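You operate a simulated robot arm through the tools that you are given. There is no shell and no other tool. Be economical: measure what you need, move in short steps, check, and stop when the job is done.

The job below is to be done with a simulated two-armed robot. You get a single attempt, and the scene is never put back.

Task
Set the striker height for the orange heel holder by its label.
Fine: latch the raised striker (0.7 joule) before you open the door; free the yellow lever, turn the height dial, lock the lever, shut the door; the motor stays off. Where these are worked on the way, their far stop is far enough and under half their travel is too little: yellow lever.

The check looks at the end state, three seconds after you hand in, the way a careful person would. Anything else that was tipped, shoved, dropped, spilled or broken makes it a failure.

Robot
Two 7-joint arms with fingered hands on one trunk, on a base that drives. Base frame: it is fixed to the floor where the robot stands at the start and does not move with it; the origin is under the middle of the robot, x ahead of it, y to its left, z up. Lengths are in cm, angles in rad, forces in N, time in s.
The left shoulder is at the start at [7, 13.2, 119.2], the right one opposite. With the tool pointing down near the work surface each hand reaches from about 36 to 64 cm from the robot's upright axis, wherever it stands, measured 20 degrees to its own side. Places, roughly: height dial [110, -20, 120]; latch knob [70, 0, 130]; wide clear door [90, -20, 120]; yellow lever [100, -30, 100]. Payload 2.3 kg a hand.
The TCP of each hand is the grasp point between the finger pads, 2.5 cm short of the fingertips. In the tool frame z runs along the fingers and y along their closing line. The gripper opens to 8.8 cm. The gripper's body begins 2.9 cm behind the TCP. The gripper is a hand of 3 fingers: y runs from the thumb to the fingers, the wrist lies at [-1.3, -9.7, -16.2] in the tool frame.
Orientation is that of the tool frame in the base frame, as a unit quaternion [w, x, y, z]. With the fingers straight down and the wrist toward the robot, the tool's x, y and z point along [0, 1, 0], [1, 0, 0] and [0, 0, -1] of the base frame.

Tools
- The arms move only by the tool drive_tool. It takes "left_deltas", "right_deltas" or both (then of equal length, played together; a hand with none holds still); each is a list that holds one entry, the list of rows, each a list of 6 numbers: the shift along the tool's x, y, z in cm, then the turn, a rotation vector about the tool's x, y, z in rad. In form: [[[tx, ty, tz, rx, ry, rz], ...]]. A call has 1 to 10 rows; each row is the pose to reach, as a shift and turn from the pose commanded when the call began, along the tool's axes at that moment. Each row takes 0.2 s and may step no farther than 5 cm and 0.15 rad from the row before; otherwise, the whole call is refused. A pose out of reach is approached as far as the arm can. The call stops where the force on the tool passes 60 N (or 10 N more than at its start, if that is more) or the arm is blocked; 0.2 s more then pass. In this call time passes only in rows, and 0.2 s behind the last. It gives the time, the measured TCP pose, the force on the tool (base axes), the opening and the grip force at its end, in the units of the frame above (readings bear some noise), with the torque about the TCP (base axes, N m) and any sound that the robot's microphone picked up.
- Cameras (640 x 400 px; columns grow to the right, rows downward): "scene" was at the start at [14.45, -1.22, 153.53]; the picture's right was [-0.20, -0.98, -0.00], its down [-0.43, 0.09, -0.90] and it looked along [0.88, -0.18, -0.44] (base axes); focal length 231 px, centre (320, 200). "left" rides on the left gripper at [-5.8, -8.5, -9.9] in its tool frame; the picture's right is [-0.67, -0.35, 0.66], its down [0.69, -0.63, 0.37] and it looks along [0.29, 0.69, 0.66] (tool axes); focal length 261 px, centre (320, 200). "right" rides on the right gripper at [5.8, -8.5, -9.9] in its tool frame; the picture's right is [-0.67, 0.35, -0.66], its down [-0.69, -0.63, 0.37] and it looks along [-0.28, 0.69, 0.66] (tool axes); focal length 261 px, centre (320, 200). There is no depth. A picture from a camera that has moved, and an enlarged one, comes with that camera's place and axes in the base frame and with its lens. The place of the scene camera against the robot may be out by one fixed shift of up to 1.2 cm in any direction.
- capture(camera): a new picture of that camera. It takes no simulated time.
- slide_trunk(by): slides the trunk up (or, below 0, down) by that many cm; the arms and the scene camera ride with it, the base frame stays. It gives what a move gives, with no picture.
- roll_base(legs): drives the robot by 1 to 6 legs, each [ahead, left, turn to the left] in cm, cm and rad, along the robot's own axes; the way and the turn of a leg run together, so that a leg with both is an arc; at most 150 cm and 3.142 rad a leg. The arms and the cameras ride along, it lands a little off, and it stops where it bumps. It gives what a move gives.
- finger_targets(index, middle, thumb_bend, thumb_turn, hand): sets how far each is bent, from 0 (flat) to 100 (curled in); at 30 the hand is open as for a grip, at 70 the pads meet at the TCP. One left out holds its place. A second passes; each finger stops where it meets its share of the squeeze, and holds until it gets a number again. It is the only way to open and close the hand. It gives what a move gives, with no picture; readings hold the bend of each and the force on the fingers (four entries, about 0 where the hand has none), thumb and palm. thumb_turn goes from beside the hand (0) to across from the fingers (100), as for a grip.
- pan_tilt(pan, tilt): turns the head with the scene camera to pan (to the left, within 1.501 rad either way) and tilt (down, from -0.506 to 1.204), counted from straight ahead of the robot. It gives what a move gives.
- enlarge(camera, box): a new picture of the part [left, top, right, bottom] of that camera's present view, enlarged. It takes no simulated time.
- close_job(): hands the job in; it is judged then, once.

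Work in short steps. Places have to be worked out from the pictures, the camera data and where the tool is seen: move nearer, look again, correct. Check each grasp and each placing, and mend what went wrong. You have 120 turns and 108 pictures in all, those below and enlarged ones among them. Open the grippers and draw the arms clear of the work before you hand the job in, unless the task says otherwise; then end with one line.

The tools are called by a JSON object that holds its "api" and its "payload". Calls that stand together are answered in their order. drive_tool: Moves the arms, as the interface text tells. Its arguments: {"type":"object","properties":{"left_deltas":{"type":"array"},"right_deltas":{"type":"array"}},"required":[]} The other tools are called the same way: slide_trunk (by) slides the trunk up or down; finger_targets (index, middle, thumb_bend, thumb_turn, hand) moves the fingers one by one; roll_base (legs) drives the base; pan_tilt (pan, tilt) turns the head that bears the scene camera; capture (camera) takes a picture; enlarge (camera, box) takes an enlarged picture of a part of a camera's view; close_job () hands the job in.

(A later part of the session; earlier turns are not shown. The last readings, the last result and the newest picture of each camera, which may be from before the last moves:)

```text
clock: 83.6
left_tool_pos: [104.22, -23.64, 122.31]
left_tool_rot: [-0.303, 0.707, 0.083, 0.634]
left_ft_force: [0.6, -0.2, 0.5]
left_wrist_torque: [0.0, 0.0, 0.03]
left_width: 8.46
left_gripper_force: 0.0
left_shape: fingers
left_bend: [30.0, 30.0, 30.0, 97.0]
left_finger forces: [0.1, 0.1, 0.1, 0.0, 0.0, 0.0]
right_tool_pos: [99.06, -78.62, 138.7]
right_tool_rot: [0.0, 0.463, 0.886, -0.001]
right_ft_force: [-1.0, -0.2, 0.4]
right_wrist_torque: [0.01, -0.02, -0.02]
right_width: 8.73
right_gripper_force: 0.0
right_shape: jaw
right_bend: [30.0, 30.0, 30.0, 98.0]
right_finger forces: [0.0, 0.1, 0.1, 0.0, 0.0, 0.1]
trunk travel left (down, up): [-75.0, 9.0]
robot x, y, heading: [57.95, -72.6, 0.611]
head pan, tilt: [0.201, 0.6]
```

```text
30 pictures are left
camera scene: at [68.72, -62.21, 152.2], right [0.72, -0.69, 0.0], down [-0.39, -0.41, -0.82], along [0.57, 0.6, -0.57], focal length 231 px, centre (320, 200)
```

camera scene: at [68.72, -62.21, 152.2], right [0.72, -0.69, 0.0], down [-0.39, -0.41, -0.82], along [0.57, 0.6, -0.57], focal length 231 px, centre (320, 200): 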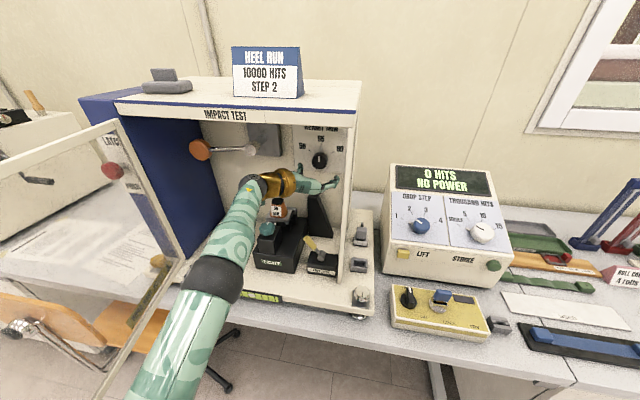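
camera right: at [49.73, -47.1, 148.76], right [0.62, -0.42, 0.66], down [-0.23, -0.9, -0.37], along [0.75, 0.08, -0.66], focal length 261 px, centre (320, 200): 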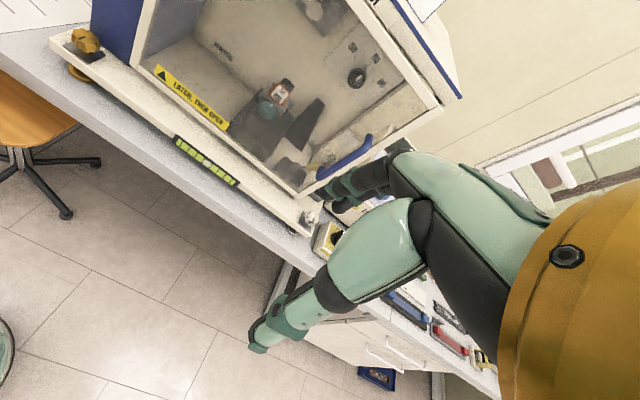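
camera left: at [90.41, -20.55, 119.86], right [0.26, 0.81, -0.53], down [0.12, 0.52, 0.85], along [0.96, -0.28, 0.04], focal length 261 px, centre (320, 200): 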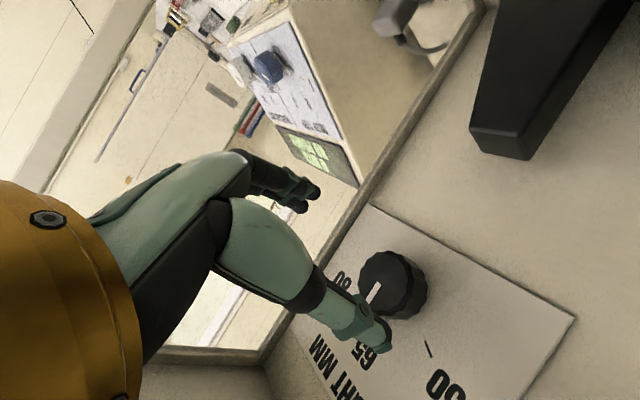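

The knob face is ≈6 cm ahead, 0.9 cm left and 0.5 up of my TCP. I advance so the pads surround it, keeping the tips short of the panel.

{"api": "drive_tool", "payload": {"left_deltas": [[[0.1, -0.7, 1.5, 0, 0, 0], [0.2, -1.1, 3, 0, 0, 0], [0.2, -1.3, 4.5, 0, 0, 0], [0.2, -1.35, 5.5, 0, 0, 0]]]}}

{"api": "capture", "payload": {"camera": "left"}}

{"api": "enlarge", "payload": {"camera": "scene", "box": [250, 120, 370, 230]}}

```text
clock: 84.6
left_tool_pos: [104.47, -23.85, 122.45]
left_tool_rot: [-0.303, 0.705, 0.08, 0.636]
left_ft_force: [-0.2, 0.5, 0.3]
left_wrist_torque: [0.03, -0.04, -0.01]
left_width: 8.47
left_gripper_force: 0.0
left_shape: fingers
left_bend: [30.0, 30.0, 30.0, 97.0]
left_finger forces: [0.1, 0.0, 0.1, 0.1, 0.0, 0.0]
left hand out of reach, approached as far as the arm can: row 1, 2, 3, 4
right_tool_pos: [98.93, -78.75, 138.85]
right_tool_rot: [0.0, 0.464, 0.886, 0.0]
right_ft_force: [0.4, -0.7, 0.4]
right_wrist_torque: [0.02, 0.02, -0.01]
right_width: 8.76
right_gripper_force: 0.0
right_shape: jaw
right_bend: [30.0, 30.0, 30.0, 98.0]
right_finger forces: [0.1, 0.1, 0.0, 0.0, 0.1, 0.0]
trunk travel left (down, up): [-75.0, 9.0]
robot x, y, heading: [57.64, -72.49, 0.606]
head pan, tilt: [0.201, 0.6]
```

```text
29 pictures are left
camera left: at [90.74, -20.62, 119.86], right [0.26, 0.81, -0.52], down [0.12, 0.51, 0.85], along [0.96, -0.29, 0.04], focal length 261 px, centre (320, 200)
```

left: 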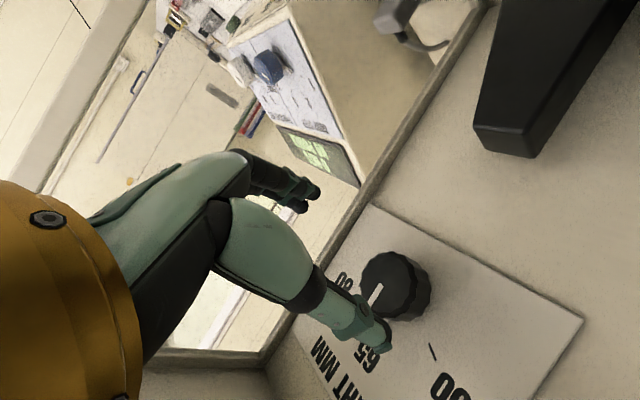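

```text
3.64 times, centred on (310, 175) of scene
camera zoom: at [68.59, -62.57, 152.23], right [0.72, -0.69, 0.0], down [-0.39, -0.41, -0.82], along [0.57, 0.6, -0.57], focal length 840 px, centre (356, 291)
```

zoom: 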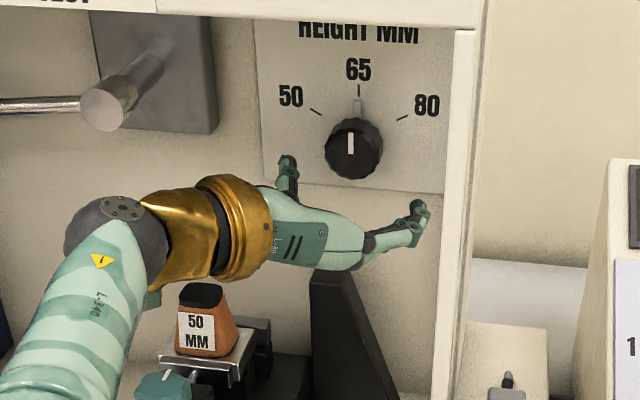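

Out of reach by ~6 cm. I drive the base forward 5 cm in small legs (the hand rides toward the knob), then correct.

{"api": "roll_base", "payload": {"legs": [[2.5, 0.5, 0], [2.0, 0.3, 0]]}}

{"api": "drive_tool", "payload": {"left_deltas": [[[0.2, -0.2, 0, 0, 0, 0], [0.4, -0.4, 0, 0, 0, 0]]]}}

{"api": "capture", "payload": {"camera": "left"}}

{"api": "enlarge", "payload": {"camera": "scene", "box": [250, 110, 370, 220]}}

```text
clock: 85.8
left_tool_pos: [107.5, -20.78, 122.61]
left_tool_rot: [-0.302, 0.704, 0.08, 0.638]
left_ft_force: [0.1, 0.2, 0.2]
left_wrist_torque: [-0.02, 0.0, 0.01]
left_width: 8.46
left_gripper_force: 0.1
left_shape: fingers
left_bend: [30.0, 30.0, 30.0, 97.0]
left_finger forces: [0.0, 0.0, 0.1, 0.0, 0.0, 0.0]
right_tool_pos: [101.96, -75.75, 138.75]
right_tool_rot: [0.0, 0.463, 0.886, 0.001]
right_ft_force: [-0.5, -0.2, 0.2]
right_wrist_torque: [0.0, 0.01, 0.0]
right_width: 8.76
right_gripper_force: 0.1
right_shape: jaw
right_bend: [30.0, 30.0, 30.0, 98.0]
right_finger forces: [0.0, 0.1, 0.2, 0.0, 0.1, 0.1]
trunk travel left (down, up): [-75.0, 9.0]
robot x, y, heading: [61.48, -69.06, 0.609]
head pan, tilt: [0.201, 0.6]
```

```text
clock: 86.4
left_tool_pos: [107.62, -20.44, 123.0]
left_tool_rot: [-0.302, 0.705, 0.081, 0.637]
left_ft_force: [0.8, 0.0, -0.4]
left_wrist_torque: [0.02, -0.01, 0.0]
left_width: 8.48
left_gripper_force: 0.1
left_shape: fingers
left_bend: [30.0, 30.0, 30.0, 97.0]
left_finger forces: [0.1, 0.1, 0.1, 0.0, 0.1, 0.0]
right_tool_pos: [102.09, -75.53, 138.82]
right_tool_rot: [0.0, 0.463, 0.886, 0.0]
right_ft_force: [-0.3, 0.0, -0.3]
right_wrist_torque: [0.02, -0.01, -0.03]
right_width: 8.76
right_gripper_force: 0.1
right_shape: jaw
right_bend: [30.0, 30.0, 30.0, 98.0]
right_finger forces: [0.1, 0.0, 0.0, 0.1, 0.0, 0.1]
trunk travel left (down, up): [-75.0, 9.0]
robot x, y, heading: [61.15, -69.23, 0.606]
head pan, tilt: [0.201, 0.6]
```

```text
27 pictures are left
camera left: at [93.77, -17.23, 120.36], right [0.26, 0.81, -0.52], down [0.12, 0.51, 0.85], along [0.96, -0.29, 0.04], focal length 261 px, centre (320, 200)
```

left: 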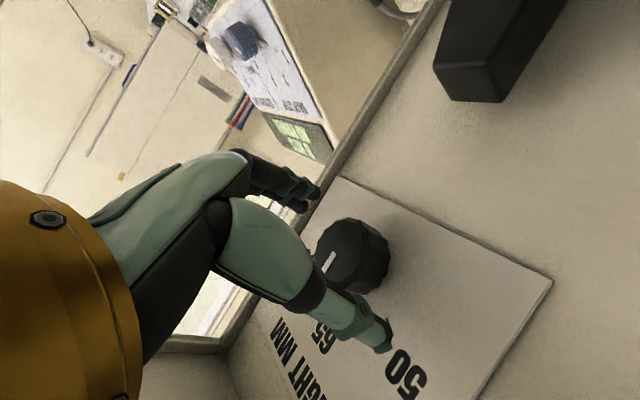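

```text
3.64 times, centred on (310, 165) of scene
camera zoom: at [71.76, -59.34, 152.23], right [0.72, -0.69, 0.0], down [-0.39, -0.41, -0.83], along [0.57, 0.6, -0.56], focal length 840 px, centre (356, 327)
```

zoom: 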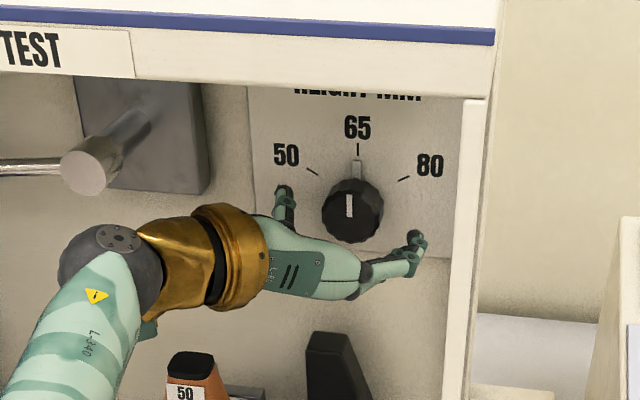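

Alignment is good; 2–2.5 cm more depth needed and the arm is at its limit, so the base goes 2.3 cm further forward.

{"api": "roll_base", "payload": {"legs": [[2.3, 0, 0]]}}

{"api": "capture", "payload": {"camera": "left"}}

```text
clock: 87.2
left_tool_pos: [109.15, -19.36, 123.22]
left_tool_rot: [-0.303, 0.704, 0.08, 0.637]
left_ft_force: [0.5, -0.3, -0.3]
left_wrist_torque: [0.0, 0.0, 0.02]
left_width: 8.51
left_gripper_force: 0.1
left_shape: fingers
left_bend: [30.0, 30.0, 30.0, 98.0]
left_finger forces: [0.1, 0.0, 0.0, 0.1, 0.0, 0.1]
right_tool_pos: [103.7, -74.45, 138.89]
right_tool_rot: [0.001, 0.463, 0.886, 0.001]
right_ft_force: [-0.5, 1.3, -0.2]
right_wrist_torque: [0.03, 0.02, 0.01]
right_width: 8.76
right_gripper_force: 0.0
right_shape: jaw
right_bend: [30.0, 30.0, 30.0, 98.0]
right_finger forces: [0.0, 0.1, 0.1, 0.0, 0.0, 0.1]
trunk travel left (down, up): [-75.0, 9.0]
robot x, y, heading: [63.01, -67.92, 0.604]
head pan, tilt: [0.201, 0.6]
```

```text
25 pictures are left
camera left: at [95.4, -16.06, 120.5], right [0.27, 0.81, -0.52], down [0.12, 0.51, 0.85], along [0.96, -0.29, 0.04], focal length 261 px, centre (320, 200)
```

left: 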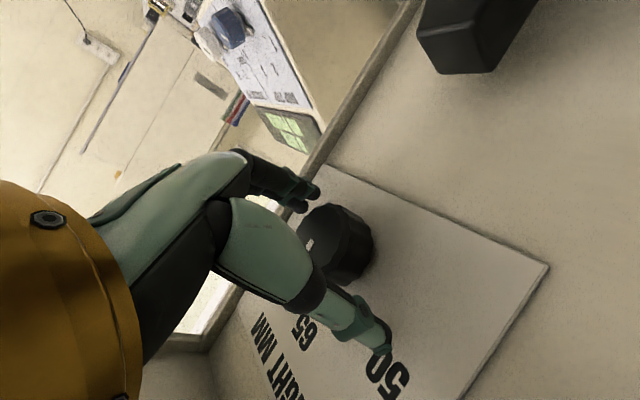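

The knob lies between thumb and fingers. I close on it.

{"api": "finger_targets", "payload": {"hand": "left", "index": 68, "middle": 68, "thumb_bend": 68}}

{"api": "capture", "payload": {"camera": "left"}}

```text
clock: 88.2
left_tool_pos: [109.76, -19.18, 122.86]
left_tool_rot: [-0.303, 0.706, 0.079, 0.636]
left_ft_force: [3.5, -1.8, -3.1]
left_wrist_torque: [0.01, 0.01, -0.06]
left_width: 3.34
left_gripper_force: 14.3
left_shape: fingers
left_bend: [56.0, 59.0, 55.0, 96.0]
left_finger forces: [9.5, 6.4, 0.1, 0.0, 13.2, 0.0]
right_tool_pos: [104.44, -74.3, 138.77]
right_tool_rot: [-0.001, 0.463, 0.886, -0.001]
right_ft_force: [-0.2, -0.1, 0.8]
right_wrist_torque: [0.0, 0.02, 0.02]
right_width: 8.75
right_gripper_force: 0.2
right_shape: jaw
right_bend: [30.0, 30.0, 30.0, 98.0]
right_finger forces: [0.1, 0.0, 0.0, 0.0, 0.0, 0.0]
trunk travel left (down, up): [-75.0, 9.0]
robot x, y, heading: [63.04, -67.85, 0.61]
head pan, tilt: [0.201, 0.6]
```

```text
24 pictures are left
camera left: at [95.97, -15.99, 120.28], right [0.26, 0.81, -0.52], down [0.12, 0.51, 0.85], along [0.96, -0.29, 0.04], focal length 261 px, centre (320, 200)
```

left: 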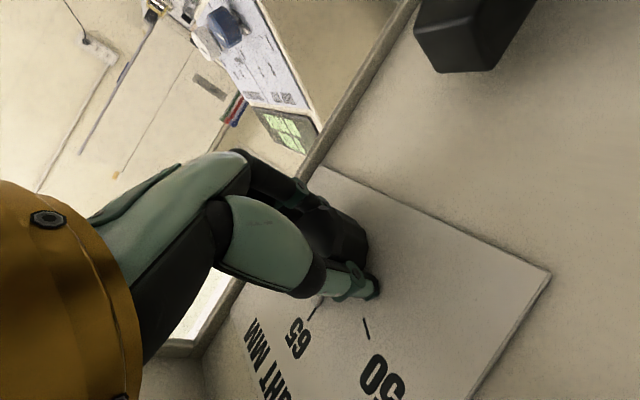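

Gripped at 3.3 cm. I turn counter-clockwise 0.55 rad first (then regrip, so the wrist stays clear of the clamp).

{"api": "drive_tool", "payload": {"left_deltas": [[[0, 0, 0, 0, 0, -0.1], [0, 0, 0, 0, 0, -0.2], [0, 0, 0, 0, 0, -0.3], [0, 0, 0, 0, 0, -0.4], [0, 0, 0, 0, 0, -0.5], [0, 0, 0, 0, 0, -0.58]]]}}

{"api": "capture", "payload": {"camera": "scene"}}

```text
clock: 89.6
left_tool_pos: [109.68, -19.21, 122.91]
left_tool_rot: [-0.108, 0.653, 0.277, 0.696]
left_ft_force: [6.3, -1.0, 2.2]
left_wrist_torque: [0.07, -0.07, -0.05]
left_width: 3.37
left_gripper_force: 14.9
left_shape: fingers
left_bend: [56.0, 59.0, 55.0, 96.0]
left_finger forces: [10.1, 7.1, 0.1, 0.0, 12.4, 0.1]
right_tool_pos: [104.39, -74.44, 138.61]
right_tool_rot: [-0.003, 0.463, 0.887, 0.0]
right_ft_force: [-0.6, -0.4, -1.5]
right_wrist_torque: [0.0, 0.0, -0.01]
right_width: 8.75
right_gripper_force: 0.0
right_shape: jaw
right_bend: [30.0, 30.0, 30.0, 98.0]
right_finger forces: [0.0, 0.1, 0.1, 0.0, 0.1, 0.0]
trunk travel left (down, up): [-75.0, 9.0]
robot x, y, heading: [63.4, -68.2, 0.608]
head pan, tilt: [0.201, 0.6]
```

```text
23 pictures are left
camera scene: at [74.07, -58.16, 152.21], right [0.72, -0.69, 0.0], down [-0.39, -0.41, -0.82], along [0.57, 0.6, -0.57], focal length 231 px, centre (320, 200)
```

scene: 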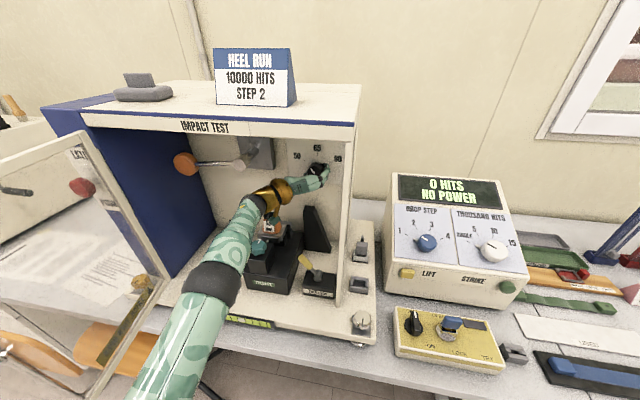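

{"api": "enlarge", "payload": {"camera": "scene", "box": [240, 140, 360, 270]}}

```text
3.08 times, centred on (300, 205) of scene
camera zoom: at [74.07, -58.16, 152.21], right [0.72, -0.69, 0.0], down [-0.39, -0.41, -0.82], along [0.57, 0.6, -0.57], focal length 710 px, centre (382, 185)
```

zoom: 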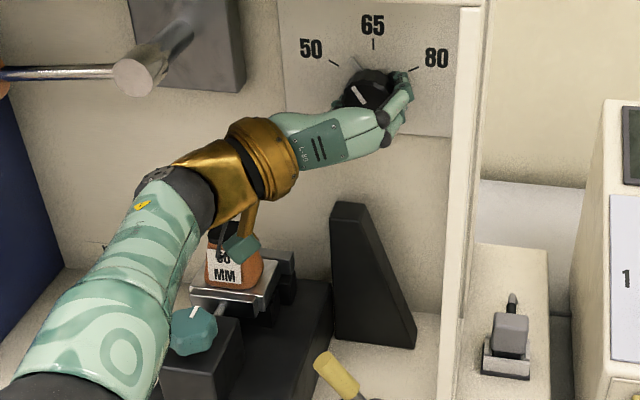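

Pointer is halfway between 65 and 50, and the hand camera boom is near the orange holder, so I regrip: open, roll back +0.6, close, and turn again.

{"api": "finger_targets", "payload": {"hand": "left", "index": 30, "middle": 30, "thumb_bend": 30}}

{"api": "drive_tool", "payload": {"left_deltas": [[[0, 0, 0, 0, 0, 0.12], [0, 0, 0, 0, 0, 0.24], [0, 0, 0, 0, 0, 0.36], [0, 0, 0, 0, 0, 0.48], [0, 0, 0, 0, 0, 0.6]]]}}

{"api": "enlarge", "payload": {"camera": "scene", "box": [270, 130, 370, 220]}}

```text
clock: 90.6
left_tool_pos: [109.4, -19.19, 123.01]
left_tool_rot: [-0.108, 0.652, 0.278, 0.697]
left_ft_force: [-0.3, 0.6, 0.1]
left_wrist_torque: [0.01, 0.04, -0.02]
left_width: 8.47
left_gripper_force: 0.0
left_shape: fingers
left_bend: [30.0, 30.0, 30.0, 97.0]
left_finger forces: [0.0, 0.0, 0.1, 0.0, 0.1, 0.1]
right_tool_pos: [103.97, -74.35, 138.78]
right_tool_rot: [0.0, 0.464, 0.886, -0.001]
right_ft_force: [0.1, -0.5, 0.2]
right_wrist_torque: [0.0, 0.0, 0.0]
right_width: 8.76
right_gripper_force: 0.0
right_shape: jaw
right_bend: [30.0, 30.0, 30.0, 98.0]
right_finger forces: [0.0, 0.0, 0.0, 0.0, 0.0, 0.0]
trunk travel left (down, up): [-75.0, 9.0]
robot x, y, heading: [63.15, -67.86, 0.604]
head pan, tilt: [0.201, 0.6]
```

```text
clock: 91.8
left_tool_pos: [109.39, -19.16, 122.95]
left_tool_rot: [-0.309, 0.706, 0.073, 0.633]
left_ft_force: [-0.4, 0.8, 0.7]
left_wrist_torque: [0.01, 0.0, -0.01]
left_width: 8.45
left_gripper_force: 0.1
left_shape: fingers
left_bend: [30.0, 30.0, 30.0, 97.0]
left_finger forces: [0.0, 0.0, 0.0, 0.1, 0.0, 0.0]
right_tool_pos: [104.06, -74.43, 138.81]
right_tool_rot: [0.001, 0.463, 0.886, 0.0]
right_ft_force: [-0.2, 0.0, 0.5]
right_wrist_torque: [0.0, 0.03, -0.03]
right_width: 8.78
right_gripper_force: 0.0
right_shape: jaw
right_bend: [30.0, 30.0, 30.0, 98.0]
right_finger forces: [0.0, 0.1, 0.0, 0.1, 0.1, 0.0]
trunk travel left (down, up): [-75.0, 9.0]
robot x, y, heading: [63.07, -67.52, 0.605]
head pan, tilt: [0.201, 0.6]
```

```text
4.44 times, centred on (320, 175) of scene
camera zoom: at [73.67, -58.03, 152.23], right [0.72, -0.69, 0.0], down [-0.39, -0.41, -0.82], along [0.57, 0.6, -0.57], focal length 1026 px, centre (320, 311)
```

zoom: 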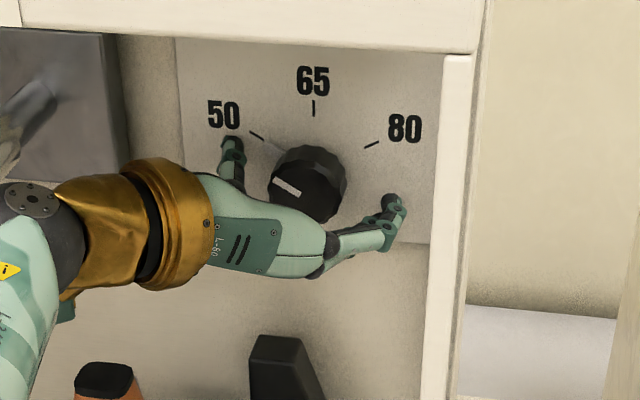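

It looks as though the dial has clicked to 50 on release. I withdraw straight back and check with a clear view.

{"api": "drive_tool", "payload": {"left_deltas": [[[0, 0, -3, 0, 0, 0], [0, 0, -6, 0, 0, 0], [0, 0, -10, 0, 0, 0], [0, 0, -14, 0, 0, 0], [0, 0, -18, 0, 0, 0]]]}}

{"api": "enlarge", "payload": {"camera": "scene", "box": [280, 130, 360, 200]}}

{"api": "capture", "payload": {"camera": "left"}}

```text
clock: 93.0
left_tool_pos: [93.91, -28.35, 123.12]
left_tool_rot: [-0.308, 0.704, 0.081, 0.635]
left_ft_force: [0.7, 0.1, -0.3]
left_wrist_torque: [-0.04, 0.0, 0.04]
left_width: 8.49
left_gripper_force: 0.1
left_shape: fingers
left_bend: [30.0, 30.0, 30.0, 98.0]
left_finger forces: [0.0, 0.0, 0.0, 0.1, 0.0, 0.0]
right_tool_pos: [104.01, -74.5, 138.86]
right_tool_rot: [0.0, 0.464, 0.886, 0.001]
right_ft_force: [-2.0, -0.3, 0.1]
right_wrist_torque: [0.0, -0.01, -0.01]
right_width: 8.75
right_gripper_force: 0.1
right_shape: jaw
right_bend: [30.0, 30.0, 30.0, 98.0]
right_finger forces: [0.0, 0.1, 0.0, 0.0, 0.1, 0.1]
trunk travel left (down, up): [-75.0, 9.0]
robot x, y, heading: [63.13, -67.77, 0.602]
head pan, tilt: [0.201, 0.6]
```

```text
5.71 times, centred on (320, 165) of scene
camera zoom: at [73.48, -58.13, 152.25], right [0.72, -0.69, 0.0], down [-0.39, -0.41, -0.83], along [0.57, 0.6, -0.56], focal length 1319 px, centre (320, 400)
```

zoom: 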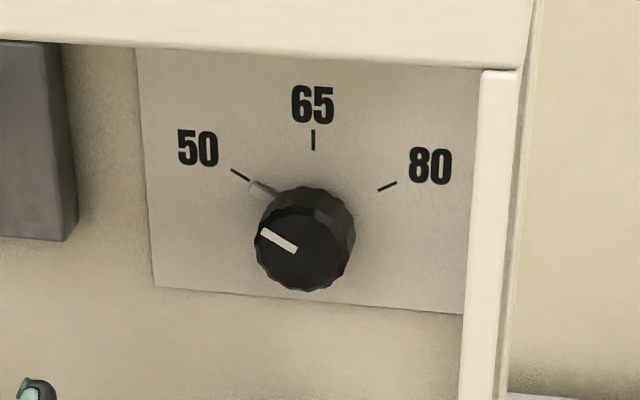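

```text
19 pictures are left
camera left: at [80.04, -25.29, 120.55], right [0.26, 0.82, -0.52], down [0.11, 0.51, 0.85], along [0.96, -0.28, 0.04], focal length 261 px, centre (320, 200)
```

left: 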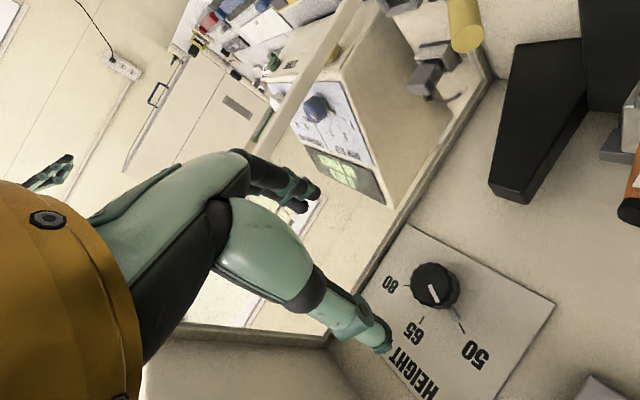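

The dial points exactly at 50. Now to lock: I close the hand, come back out, down, and in again to the left of the lever handle.

{"api": "finger_targets", "payload": {"hand": "left", "index": 70, "middle": 70, "thumb_bend": 70}}

{"api": "drive_tool", "payload": {"left_deltas": [[[0, 0.2, -3, 0, 0, 0], [-2, 0.6, -6, 0, 0, 0], [-6, 1.5, -6, 0, 0, 0], [-10, 2.3, -6, 0, 0, 0], [-14, 3.1, -6, 0, 0, 0], [-17.8, 3.85, -6, 0, 0, 0], [-17.8, 3.65, -2, 0, 0, 0]]]}}

{"api": "capture", "payload": {"camera": "left"}}

{"api": "enlarge", "payload": {"camera": "scene", "box": [230, 180, 370, 320]}}

```text
clock: 94.0
left_tool_pos: [94.03, -28.42, 123.21]
left_tool_rot: [-0.308, 0.704, 0.079, 0.635]
left_ft_force: [0.1, 1.0, 0.1]
left_wrist_torque: [0.0, 0.0, 0.01]
left_width: 0.0
left_gripper_force: 0.1
left_shape: fingers
left_bend: [70.0, 70.0, 70.0, 98.0]
left_finger forces: [0.0, 0.0, 0.0, 0.0, 0.0, 0.1]
right_tool_pos: [104.12, -74.43, 138.77]
right_tool_rot: [0.0, 0.463, 0.886, 0.002]
right_ft_force: [-0.3, 0.0, -0.8]
right_wrist_torque: [-0.02, 0.0, -0.04]
right_width: 8.77
right_gripper_force: 0.0
right_shape: jaw
right_bend: [30.0, 30.0, 30.0, 98.0]
right_finger forces: [0.1, 0.0, 0.0, 0.1, 0.0, 0.0]
trunk travel left (down, up): [-75.0, 9.0]
robot x, y, heading: [62.76, -67.44, 0.602]
head pan, tilt: [0.201, 0.6]
```

```text
clock: 95.6
left_tool_pos: [91.01, -27.43, 105.07]
left_tool_rot: [-0.309, 0.705, 0.072, 0.634]
left_ft_force: [-0.2, -0.4, -0.3]
left_wrist_torque: [0.0, -0.04, -0.02]
left_width: 0.01
left_gripper_force: 0.0
left_shape: fingers
left_bend: [70.0, 70.0, 70.0, 98.0]
left_finger forces: [0.1, 0.1, 0.0, 0.0, 0.1, 0.0]
right_tool_pos: [104.1, -74.32, 138.65]
right_tool_rot: [-0.001, 0.463, 0.886, 0.001]
right_ft_force: [0.0, -0.4, 0.3]
right_wrist_torque: [-0.02, -0.01, 0.04]
right_width: 8.76
right_gripper_force: 0.2
right_shape: jaw
right_bend: [30.0, 30.0, 30.0, 98.0]
right_finger forces: [0.0, 0.1, 0.0, 0.0, 0.0, 0.0]
trunk travel left (down, up): [-75.0, 9.0]
robot x, y, heading: [62.73, -67.64, 0.611]
head pan, tilt: [0.201, 0.6]
```

```text
18 pictures are left
camera left: at [77.19, -24.22, 102.64], right [0.26, 0.82, -0.51], down [0.13, 0.5, 0.86], along [0.96, -0.29, 0.02], focal length 261 px, centre (320, 200)
```

left: 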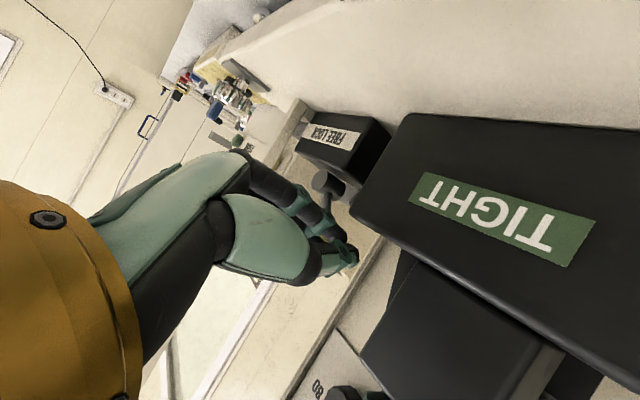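

```text
2.86 times, centred on (300, 250) of scene
camera zoom: at [73.79, -58.02, 152.22], right [0.72, -0.69, 0.0], down [-0.39, -0.41, -0.82], along [0.57, 0.6, -0.57], focal length 660 px, centre (377, 57)
```

zoom: 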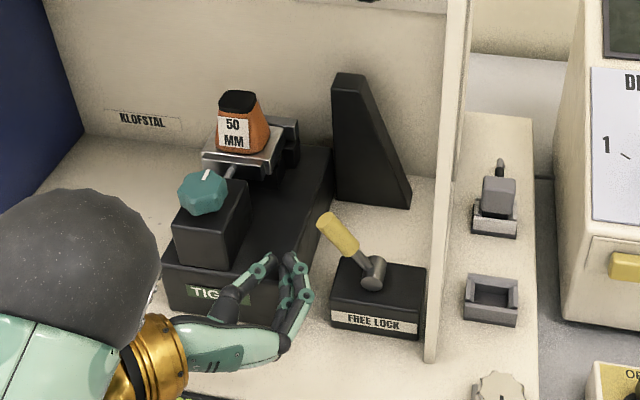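

The fist is just left of the lever. I shift 1 cm right to clear the clamp block corner, go in 5 cm, then start pushing right.

{"api": "drive_tool", "payload": {"left_deltas": [[[0.6, 0.95, 0.1, 0, 0, 0], [0.6, 0.8, 2.5, 0, 0, 0], [0.64, 0.64, 5, 0, 0, 0]]]}}

{"api": "drive_tool", "payload": {"left_deltas": [[[0.4, 0.92, 0, 0, 0, 0], [0.9, 1.8, 0, 0, 0, 0], [1.4, 2.7, 0, 0, 0, 0], [1.9, 3.6, 0, 0, 0, 0], [2.3, 4.5, 0, 0, 0, 0], [2.6, 5.5, 0, 0, 0, 0]]]}}

{"api": "enlarge", "payload": {"camera": "scene", "box": [250, 180, 370, 300]}}

```text
clock: 96.4
left_tool_pos: [95.42, -25.22, 105.39]
left_tool_rot: [-0.309, 0.705, 0.073, 0.634]
left_ft_force: [-1.2, 0.3, -2.3]
left_wrist_torque: [0.02, 0.04, -0.04]
left_width: 0.0
left_gripper_force: 0.9
left_shape: fingers
left_bend: [70.0, 70.0, 70.0, 98.0]
left_finger forces: [0.0, 2.2, 0.0, 0.0, 0.0, 0.1]
right_tool_pos: [103.89, -74.15, 138.79]
right_tool_rot: [0.0, 0.463, 0.886, 0.0]
right_ft_force: [-0.3, 0.5, 0.4]
right_wrist_torque: [0.02, 0.0, -0.02]
right_width: 8.75
right_gripper_force: 0.0
right_shape: jaw
right_bend: [30.0, 30.0, 30.0, 98.0]
right_finger forces: [0.0, 0.0, 0.0, 0.1, 0.0, 0.0]
trunk travel left (down, up): [-75.0, 9.0]
robot x, y, heading: [62.83, -68.19, 0.608]
head pan, tilt: [0.201, 0.6]
```

```text
clock: 97.8
left_tool_pos: [98.56, -30.47, 106.05]
left_tool_rot: [-0.31, 0.704, 0.074, 0.634]
left_ft_force: [-5.4, 1.8, 3.3]
left_wrist_torque: [-0.02, -0.01, -0.11]
left_width: 0.0
left_gripper_force: 2.8
left_shape: fingers
left_bend: [70.0, 70.0, 70.0, 98.0]
left_finger forces: [0.1, 6.7, 0.1, 0.0, 0.0, 0.1]
right_tool_pos: [103.64, -74.18, 138.79]
right_tool_rot: [0.0, 0.463, 0.887, 0.001]
right_ft_force: [-0.7, -0.2, 0.3]
right_wrist_torque: [-0.01, -0.01, 0.01]
right_width: 8.76
right_gripper_force: 0.1
right_shape: jaw
right_bend: [30.0, 30.0, 30.0, 98.0]
right_finger forces: [0.1, 0.0, 0.0, 0.1, 0.0, 0.1]
trunk travel left (down, up): [-75.0, 9.0]
robot x, y, heading: [62.79, -67.75, 0.611]
head pan, tilt: [0.201, 0.6]
```

```text
3.33 times, centred on (310, 240) of scene
camera zoom: at [73.23, -57.86, 152.25], right [0.72, -0.69, 0.0], down [-0.39, -0.41, -0.83], along [0.57, 0.6, -0.56], focal length 770 px, centre (353, 67)
```

zoom: 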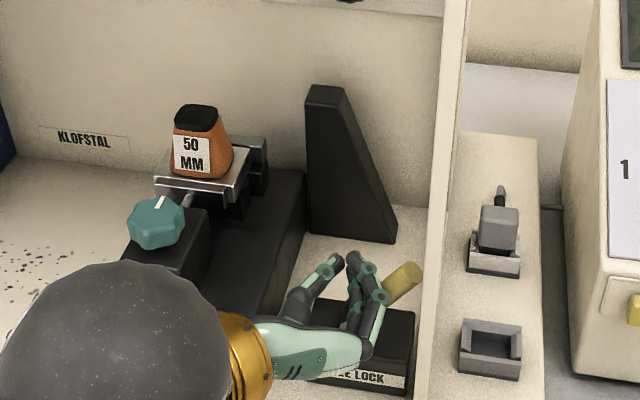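

The lever has swung right past vertical. I push further right to its LOCK stop.

{"api": "drive_tool", "payload": {"left_deltas": [[[0.2, 0.7, 0, 0, 0, 0], [0.35, 1.4, 0, 0, 0, 0], [0.5, 2.1, 0, 0, 0, 0], [0.6, 2.7, 0, 0, 0, 0], [0.6, 3.2, 0, 0, 0, 0], [0.6, 3.7, 0, 0, 0, 0]]]}}

{"api": "enlarge", "payload": {"camera": "scene", "box": [250, 180, 370, 300]}}

```text
clock: 99.2
left_tool_pos: [99.22, -33.51, 105.8]
left_tool_rot: [-0.309, 0.7, 0.076, 0.639]
left_ft_force: [-30.5, 10.1, 13.7]
left_wrist_torque: [0.07, -0.1, 0.23]
left_width: 0.0
left_gripper_force: 19.8
left_shape: fingers
left_bend: [71.0, 72.0, 64.0, 97.0]
left_finger forces: [27.7, 12.6, 0.0, 0.0, 0.0, 0.0]
right_tool_pos: [101.98, -73.94, 139.26]
right_tool_rot: [0.008, 0.462, 0.887, 0.003]
right_ft_force: [0.7, 0.0, 0.2]
right_wrist_torque: [-0.03, 0.0, 0.03]
right_width: 8.77
right_gripper_force: 0.0
right_shape: jaw
right_bend: [30.0, 30.0, 30.0, 98.0]
right_finger forces: [0.0, 0.0, 0.1, 0.0, 0.0, 0.0]
trunk travel left (down, up): [-75.0, 9.0]
robot x, y, heading: [62.58, -67.56, 0.609]
head pan, tilt: [0.201, 0.6]
```

```text
3.33 times, centred on (310, 240) of scene
camera zoom: at [71.45, -57.71, 152.35], right [0.73, -0.69, 0.01], down [-0.38, -0.41, -0.83], along [0.58, 0.6, -0.56], focal length 770 px, centre (353, 67)
```

zoom: 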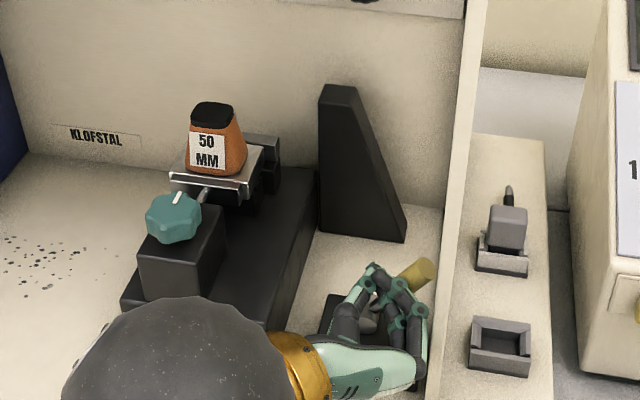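

33 N: the lever is on its stop. I back off left, withdraw, and check.

{"api": "drive_tool", "payload": {"left_deltas": [[[-0.5, -2, 0, 0, 0, 0], [-0.8, -3.5, -1, 0, 0, 0], [-0.8, -3.5, -5, 0, 0, 0], [-0.8, -3.5, -9, 0, 0, 0], [-0.8, -3.5, -13, 0, 0, 0]]]}}

{"api": "enlarge", "payload": {"camera": "scene", "box": [230, 120, 370, 310]}}

```text
clock: 100.4
left_tool_pos: [88.24, -37.07, 105.43]
left_tool_rot: [-0.309, 0.706, 0.073, 0.633]
left_ft_force: [0.0, 0.2, 0.7]
left_wrist_torque: [-0.02, 0.01, 0.0]
left_width: 0.0
left_gripper_force: 0.1
left_shape: fingers
left_bend: [70.0, 70.0, 70.0, 97.0]
left_finger forces: [0.1, 0.0, 0.0, 0.0, 0.0, 0.1]
left hand out of reach, approached as far as the arm can: row 5
right_tool_pos: [104.06, -74.29, 138.82]
right_tool_rot: [0.0, 0.464, 0.886, 0.0]
right_ft_force: [0.4, 0.3, 0.4]
right_wrist_torque: [0.01, 0.03, -0.01]
right_width: 8.77
right_gripper_force: 0.1
right_shape: jaw
right_bend: [30.0, 30.0, 30.0, 98.0]
right_finger forces: [0.0, 0.0, 0.1, 0.0, 0.1, 0.0]
trunk travel left (down, up): [-75.0, 9.0]
robot x, y, heading: [62.95, -68.07, 0.607]
head pan, tilt: [0.201, 0.6]
```

```text
2.11 times, centred on (300, 215) of scene
camera zoom: at [73.74, -57.94, 152.22], right [0.72, -0.69, 0.0], down [-0.39, -0.41, -0.82], along [0.57, 0.6, -0.57], focal length 486 px, centre (362, 168)
```

zoom: 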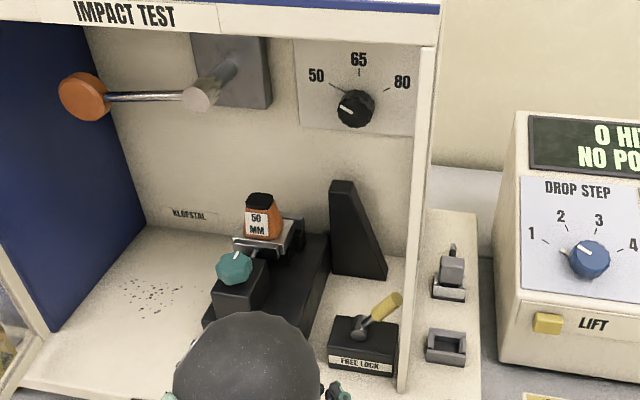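

Dial at 50, lever at LOCK, striker up, no power. Now the door: I back the base out 46 cm and look at the door's angle before going round its outside.

{"api": "roll_base", "payload": {"legs": [[-46, 0, 0]]}}

{"api": "pan_tilt", "payload": {"pan": 0.35, "tilt": 0.6}}

{"api": "capture", "payload": {"camera": "scene"}}

```text
clock: 103.2
left_tool_pos: [50.94, -62.99, 105.27]
left_tool_rot: [-0.309, 0.706, 0.073, 0.633]
left_ft_force: [-0.9, -0.2, 0.4]
left_wrist_torque: [0.01, 0.02, -0.02]
left_width: 0.0
left_gripper_force: 0.2
left_shape: fingers
left_bend: [70.0, 70.0, 70.0, 97.0]
left_finger forces: [0.0, 0.0, 0.0, 0.0, 0.0, 0.0]
right_tool_pos: [66.75, -100.18, 138.63]
right_tool_rot: [-0.001, 0.462, 0.887, 0.0]
right_ft_force: [-0.5, -0.8, -0.7]
right_wrist_torque: [-0.03, 0.01, 0.02]
right_width: 8.76
right_gripper_force: 0.3
right_shape: jaw
right_bend: [30.0, 30.0, 30.0, 98.0]
right_finger forces: [0.0, 0.0, 0.1, 0.1, 0.0, 0.0]
trunk travel left (down, up): [-75.0, 9.0]
robot x, y, heading: [25.67, -93.9, 0.609]
head pan, tilt: [0.201, 0.6]
```

```text
clock: 103.9
left_tool_pos: [50.71, -63.14, 105.42]
left_tool_rot: [-0.31, 0.705, 0.074, 0.634]
left_ft_force: [-0.2, 0.2, 0.5]
left_wrist_torque: [-0.03, 0.0, -0.02]
left_width: 0.0
left_gripper_force: 0.1
left_shape: fingers
left_bend: [70.0, 70.0, 70.0, 97.0]
left_finger forces: [0.0, 0.1, 0.1, 0.0, 0.0, 0.0]
right_tool_pos: [66.64, -100.24, 138.69]
right_tool_rot: [0.001, 0.462, 0.887, 0.0]
right_ft_force: [0.2, -0.7, 0.1]
right_wrist_torque: [0.0, -0.02, 0.0]
right_width: 8.77
right_gripper_force: 0.2
right_shape: jaw
right_bend: [30.0, 30.0, 30.0, 98.0]
right_finger forces: [0.1, 0.0, 0.0, 0.0, 0.0, 0.1]
trunk travel left (down, up): [-75.0, 9.0]
robot x, y, heading: [25.42, -94.23, 0.61]
head pan, tilt: [0.351, 0.6]
```

```text
13 pictures are left
camera scene: at [35.21, -83.29, 152.23], right [0.82, -0.57, 0.0], down [-0.32, -0.46, -0.82], along [0.47, 0.68, -0.57], focal length 231 px, centre (320, 200)
```

scene: 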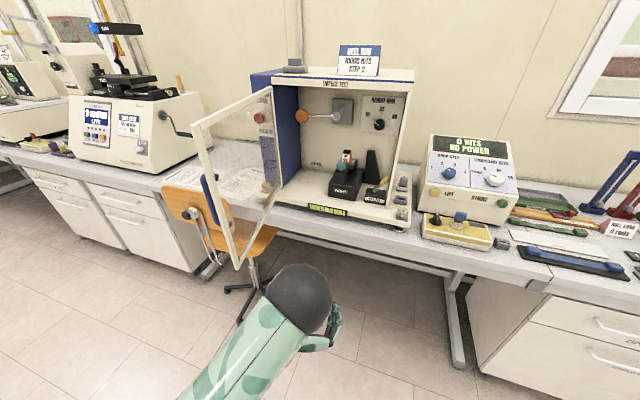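

Door end is at (u8.7,w-44.8), ≈79° open. The hand (w-52) clears it: base left 42 cm, then forward 14 cm, to stand the fist outside the door.

{"api": "roll_base", "payload": {"legs": [[0, 42, 0], [14, 0, 0]]}}

{"api": "capture", "payload": {"camera": "scene"}}

```text
clock: 107.4
left_tool_pos: [37.9, -20.88, 105.56]
left_tool_rot: [-0.311, 0.704, 0.074, 0.634]
left_ft_force: [-0.5, 0.2, 0.0]
left_wrist_torque: [0.01, 0.01, -0.02]
left_width: 0.01
left_gripper_force: 0.0
left_shape: fingers
left_bend: [70.0, 70.0, 70.0, 97.0]
left_finger forces: [0.0, 0.0, 0.0, 0.1, 0.0, 0.0]
right_tool_pos: [53.73, -58.25, 138.88]
right_tool_rot: [0.001, 0.461, 0.887, 0.001]
right_ft_force: [0.6, -0.1, 0.6]
right_wrist_torque: [0.0, -0.03, 0.0]
right_width: 8.77
right_gripper_force: 0.1
right_shape: jaw
right_bend: [30.0, 30.0, 30.0, 98.0]
right_finger forces: [0.1, 0.0, 0.0, 0.0, 0.1, 0.1]
trunk travel left (down, up): [-75.0, 9.0]
robot x, y, heading: [12.84, -51.61, 0.613]
head pan, tilt: [0.351, 0.6]
```

```text
12 pictures are left
camera scene: at [22.28, -41.09, 152.27], right [0.82, -0.57, 0.0], down [-0.32, -0.46, -0.83], along [0.47, 0.68, -0.56], focal length 231 px, centre (320, 200)
```

scene: 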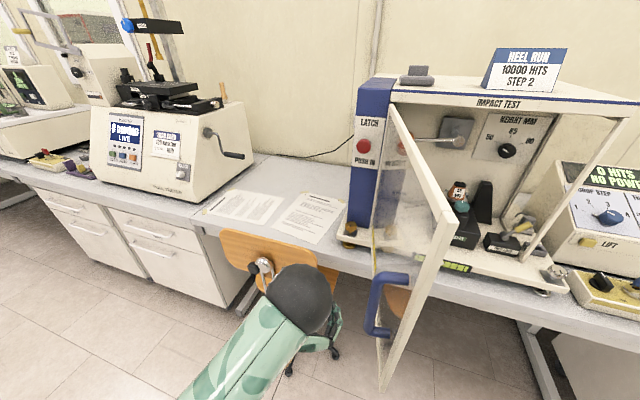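

The fist is outside the door, its end to the right. I push it by driving right and forward along the door's arc, first to ≈55°.

{"api": "roll_base", "payload": {"legs": [[3, -13.2, 0], [4, -10, 0]]}}

{"api": "capture", "payload": {"camera": "scene"}}

```text
clock: 109.5
left_tool_pos: [56.78, -35.48, 105.51]
left_tool_rot: [-0.31, 0.705, 0.076, 0.634]
left_ft_force: [0.7, 0.3, 0.7]
left_wrist_torque: [-0.01, -0.01, -0.03]
left_width: 0.0
left_gripper_force: 0.1
left_shape: fingers
left_bend: [70.0, 70.0, 70.0, 97.0]
left_finger forces: [0.0, 0.1, 0.0, 0.0, 0.0, 0.0]
right_tool_pos: [72.76, -72.68, 138.93]
right_tool_rot: [0.001, 0.461, 0.887, 0.001]
right_ft_force: [-0.7, 0.2, -0.2]
right_wrist_torque: [-0.02, -0.02, -0.04]
right_width: 8.75
right_gripper_force: 0.1
right_shape: jaw
right_bend: [30.0, 30.0, 30.0, 98.0]
right_finger forces: [0.1, 0.0, 0.1, 0.0, 0.0, 0.1]
trunk travel left (down, up): [-75.0, 9.0]
robot x, y, heading: [32.31, -66.54, 0.611]
head pan, tilt: [0.351, 0.6]
```

```text
11 pictures are left
camera scene: at [41.22, -55.56, 152.24], right [0.82, -0.57, 0.0], down [-0.32, -0.47, -0.83], along [0.47, 0.68, -0.56], focal length 231 px, centre (320, 200)
```

scene: 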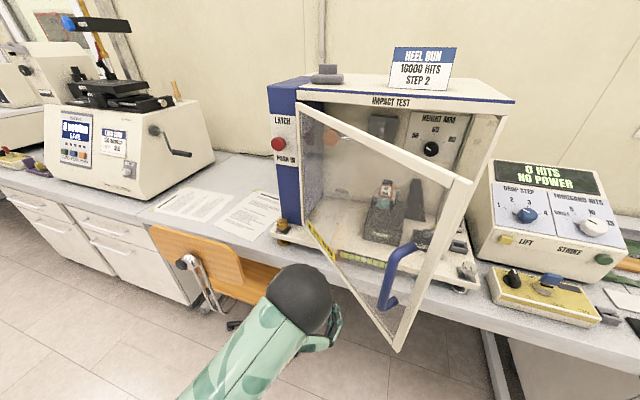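

The door is swinging closed ahead of the fist. I continue along the arc to about 10°.

{"api": "roll_base", "payload": {"legs": [[5.7, -7.5, 0], [7.5, -5.8, 0], [8, -3.4, 0]]}}

{"api": "capture", "payload": {"camera": "scene"}}

```text
clock: 112.0
left_tool_pos: [83.33, -37.04, 105.63]
left_tool_rot: [-0.31, 0.704, 0.074, 0.635]
left_ft_force: [-0.3, 0.9, -0.2]
left_wrist_torque: [0.02, -0.03, 0.02]
left_width: 0.0
left_gripper_force: 0.1
left_shape: fingers
left_bend: [70.0, 70.0, 70.0, 97.0]
left_finger forces: [0.0, 0.0, 0.1, 0.1, 0.0, 0.0]
right_tool_pos: [99.09, -74.4, 139.04]
right_tool_rot: [0.002, 0.462, 0.887, 0.002]
right_ft_force: [-0.4, 0.2, -0.2]
right_wrist_torque: [0.01, -0.04, -0.01]
right_width: 8.76
right_gripper_force: 0.0
right_shape: jaw
right_bend: [30.0, 30.0, 30.0, 98.0]
right_finger forces: [0.0, 0.0, 0.0, 0.0, 0.0, 0.0]
trunk travel left (down, up): [-75.0, 9.0]
robot x, y, heading: [58.65, -67.97, 0.608]
head pan, tilt: [0.351, 0.6]
```

```text
10 pictures are left
camera scene: at [67.62, -57.28, 152.29], right [0.82, -0.57, 0.0], down [-0.32, -0.46, -0.83], along [0.48, 0.68, -0.56], focal length 231 px, centre (320, 200)
```

scene: 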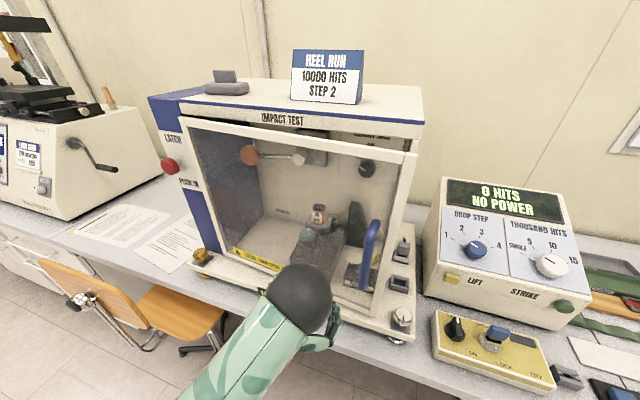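

Door is almost shut. I push on gently with the arm until it meets the frame.

{"api": "drive_tool", "payload": {"left_deltas": [[[0, 0, 1.5, 0, 0, 0], [0, 0, 3, 0, 0, 0], [0, 0, 4.5, 0, 0, 0], [0, 0, 6, 0, 0, 0], [0, 0, 7.2, 0, 0, 0], [0, 0, 8.2, 0, 0, 0]]]}}

{"api": "drive_tool", "payload": {"left_deltas": [[[0, 0, 0.6, 0, 0, 0], [0, 0, 1.2, 0, 0, 0], [0, 0, 1.8, 0, 0, 0], [0, 0, 2.4, 0, 0, 0]]]}}

{"api": "capture", "payload": {"camera": "scene"}}

```text
clock: 113.4
left_tool_pos: [90.88, -32.6, 105.3]
left_tool_rot: [-0.31, 0.705, 0.074, 0.633]
left_ft_force: [-0.7, -0.9, 0.4]
left_wrist_torque: [-0.01, -0.02, 0.05]
left_width: 0.0
left_gripper_force: 0.1
left_shape: fingers
left_bend: [70.0, 70.0, 70.0, 98.0]
left_finger forces: [0.0, 0.0, 0.1, 0.1, 0.4, 0.1]
right_tool_pos: [99.79, -74.22, 138.87]
right_tool_rot: [0.0, 0.463, 0.886, 0.0]
right_ft_force: [-0.3, -0.3, 0.3]
right_wrist_torque: [-0.01, 0.0, -0.02]
right_width: 8.75
right_gripper_force: 0.1
right_shape: jaw
right_bend: [30.0, 30.0, 30.0, 98.0]
right_finger forces: [0.0, 0.0, 0.1, 0.1, 0.1, 0.0]
trunk travel left (down, up): [-75.0, 9.0]
robot x, y, heading: [58.62, -68.09, 0.608]
head pan, tilt: [0.351, 0.6]
```

```text
clock: 114.4
left_tool_pos: [90.88, -32.4, 106.02]
left_tool_rot: [-0.311, 0.702, 0.074, 0.636]
left_ft_force: [-46.0, -26.6, -12.1]
left_wrist_torque: [-0.35, 0.59, 0.21]
left_width: 0.0
left_gripper_force: 27.5
left_shape: fingers
left_bend: [69.0, 70.0, 72.0, 95.0]
left_finger forces: [26.8, 0.6, 0.1, 0.0, 26.4, 0.0]
right_tool_pos: [97.47, -75.37, 139.41]
right_tool_rot: [0.006, 0.462, 0.887, 0.009]
right_ft_force: [-0.4, 0.4, 0.5]
right_wrist_torque: [-0.04, 0.01, 0.01]
right_width: 8.75
right_gripper_force: 0.0
right_shape: jaw
right_bend: [30.0, 30.0, 30.0, 98.0]
right_finger forces: [0.0, 0.0, 0.0, 0.1, 0.0, 0.0]
trunk travel left (down, up): [-75.0, 9.0]
robot x, y, heading: [58.67, -68.16, 0.615]
head pan, tilt: [0.351, 0.6]
```

```text
9 pictures are left
camera scene: at [65.81, -58.47, 152.44], right [0.82, -0.57, 0.01], down [-0.31, -0.46, -0.83], along [0.48, 0.68, -0.55], focal length 231 px, centre (320, 200)
```

scene: 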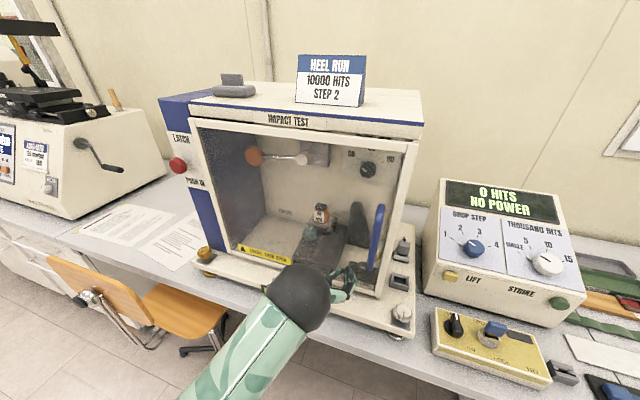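

53 N of resistance: the door is against its frame. I withdraw the hand and back the base off, then verify everything.

{"api": "drive_tool", "payload": {"left_deltas": [[[0, 0, -3, 0, 0, 0], [0, 0, -6, 0, 0, 0], [0, 0, -9, 0, 0, 0]]]}}

{"api": "roll_base", "payload": {"legs": [[-18, 0, 0]]}}

{"api": "pan_tilt", "payload": {"pan": 0.15, "tilt": 0.5}}

{"api": "capture", "payload": {"camera": "scene"}}

```text
clock: 115.2
left_tool_pos: [84.98, -36.28, 105.56]
left_tool_rot: [-0.31, 0.704, 0.073, 0.635]
left_ft_force: [-0.5, 0.6, -0.1]
left_wrist_torque: [-0.02, 0.01, 0.02]
left_width: 0.02
left_gripper_force: 0.0
left_shape: fingers
left_bend: [70.0, 70.0, 70.0, 98.0]
left_finger forces: [0.1, 0.0, 0.1, 0.0, 0.0, 0.0]
right_tool_pos: [99.59, -74.28, 138.85]
right_tool_rot: [0.001, 0.462, 0.887, 0.002]
right_ft_force: [-0.3, -0.3, -0.2]
right_wrist_torque: [0.0, -0.03, -0.04]
right_width: 8.78
right_gripper_force: 0.1
right_shape: jaw
right_bend: [30.0, 30.0, 30.0, 98.0]
right_finger forces: [0.0, 0.0, 0.0, 0.0, 0.0, 0.0]
trunk travel left (down, up): [-75.0, 9.0]
robot x, y, heading: [58.77, -67.76, 0.609]
head pan, tilt: [0.351, 0.6]
```

```text
clock: 116.7
left_tool_pos: [70.92, -46.26, 105.27]
left_tool_rot: [-0.309, 0.706, 0.073, 0.633]
left_ft_force: [0.5, 0.5, 0.3]
left_wrist_torque: [0.03, 0.0, 0.0]
left_width: 0.01
left_gripper_force: 0.0
left_shape: fingers
left_bend: [70.0, 70.0, 70.0, 98.0]
left_finger forces: [0.0, 0.0, 0.1, 0.0, 0.1, 0.0]
right_tool_pos: [85.56, -84.18, 138.66]
right_tool_rot: [-0.001, 0.463, 0.887, -0.002]
right_ft_force: [0.6, -1.0, -0.2]
right_wrist_torque: [-0.03, 0.02, -0.01]
right_width: 8.81
right_gripper_force: 0.1
right_shape: jaw
right_bend: [30.0, 30.0, 30.0, 98.0]
right_finger forces: [0.0, 0.1, 0.1, 0.0, 0.0, 0.0]
trunk travel left (down, up): [-75.0, 9.0]
robot x, y, heading: [44.1, -78.0, 0.608]
head pan, tilt: [0.351, 0.6]
```

```text
clock: 117.4
left_tool_pos: [70.64, -46.4, 105.41]
left_tool_rot: [-0.31, 0.705, 0.073, 0.633]
left_ft_force: [0.6, 0.7, 0.2]
left_wrist_torque: [-0.03, 0.0, 0.01]
left_width: 0.0
left_gripper_force: 0.0
left_shape: fingers
left_bend: [70.0, 70.0, 70.0, 98.0]
left_finger forces: [0.1, 0.1, 0.0, 0.1, 0.0, 0.1]
right_tool_pos: [85.17, -84.43, 138.71]
right_tool_rot: [0.0, 0.462, 0.887, 0.0]
right_ft_force: [0.3, -0.5, 0.2]
right_wrist_torque: [0.01, -0.01, 0.01]
right_width: 8.76
right_gripper_force: 0.0
right_shape: jaw
right_bend: [30.0, 30.0, 30.0, 98.0]
right_finger forces: [0.0, 0.0, 0.0, 0.1, 0.0, 0.0]
trunk travel left (down, up): [-75.0, 9.0]
robot x, y, heading: [43.82, -78.08, 0.612]
head pan, tilt: [0.15, 0.499]
```

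```text
8 pictures are left
camera scene: at [55.32, -68.31, 153.14], right [0.69, -0.72, 0.0], down [-0.35, -0.33, -0.88], along [0.64, 0.6, -0.48], focal length 231 px, centre (320, 200)
```

scene: 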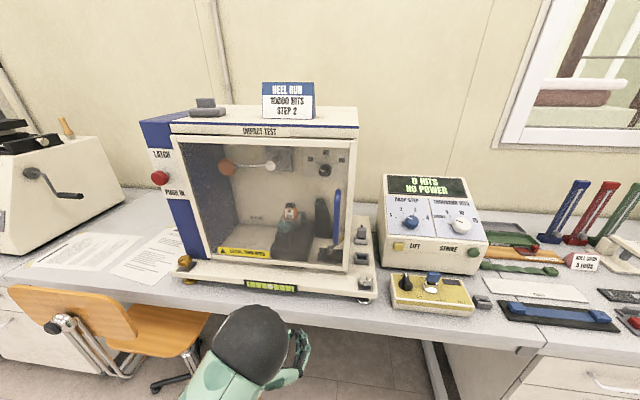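

{"api": "enlarge", "payload": {"camera": "scene", "box": [140, 110, 370, 300]}}

{"api": "enlarge", "payload": {"camera": "scene", "box": [270, 140, 370, 270]}}

```text
2.11 times, centred on (255, 205) of scene
camera zoom: at [55.32, -68.31, 153.14], right [0.69, -0.72, 0.0], down [-0.35, -0.33, -0.88], along [0.64, 0.6, -0.48], focal length 486 px, centre (457, 190)
```

zoom: 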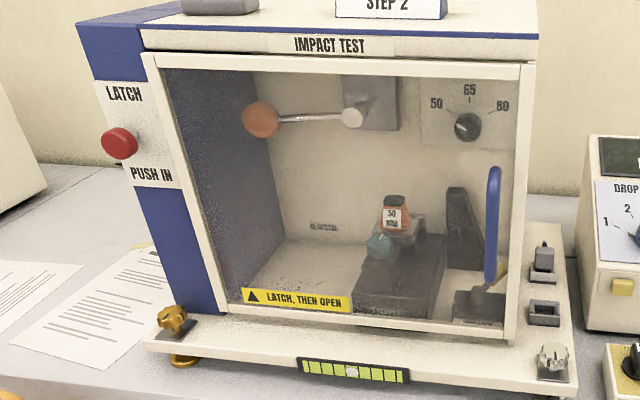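

```text
3.08 times, centred on (320, 205) of scene
camera zoom: at [55.32, -68.31, 153.14], right [0.69, -0.72, 0.0], down [-0.35, -0.33, -0.88], along [0.64, 0.6, -0.48], focal length 710 px, centre (320, 185)
```

zoom: 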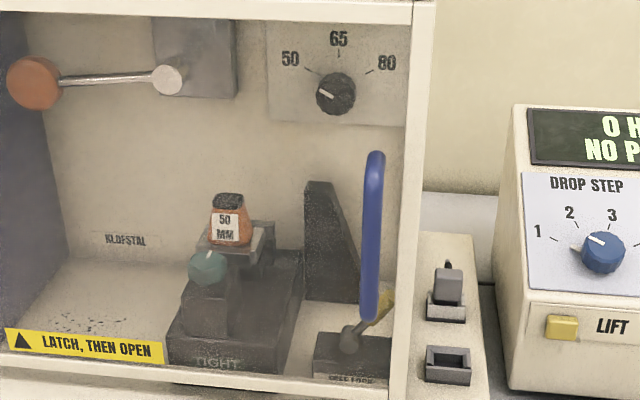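

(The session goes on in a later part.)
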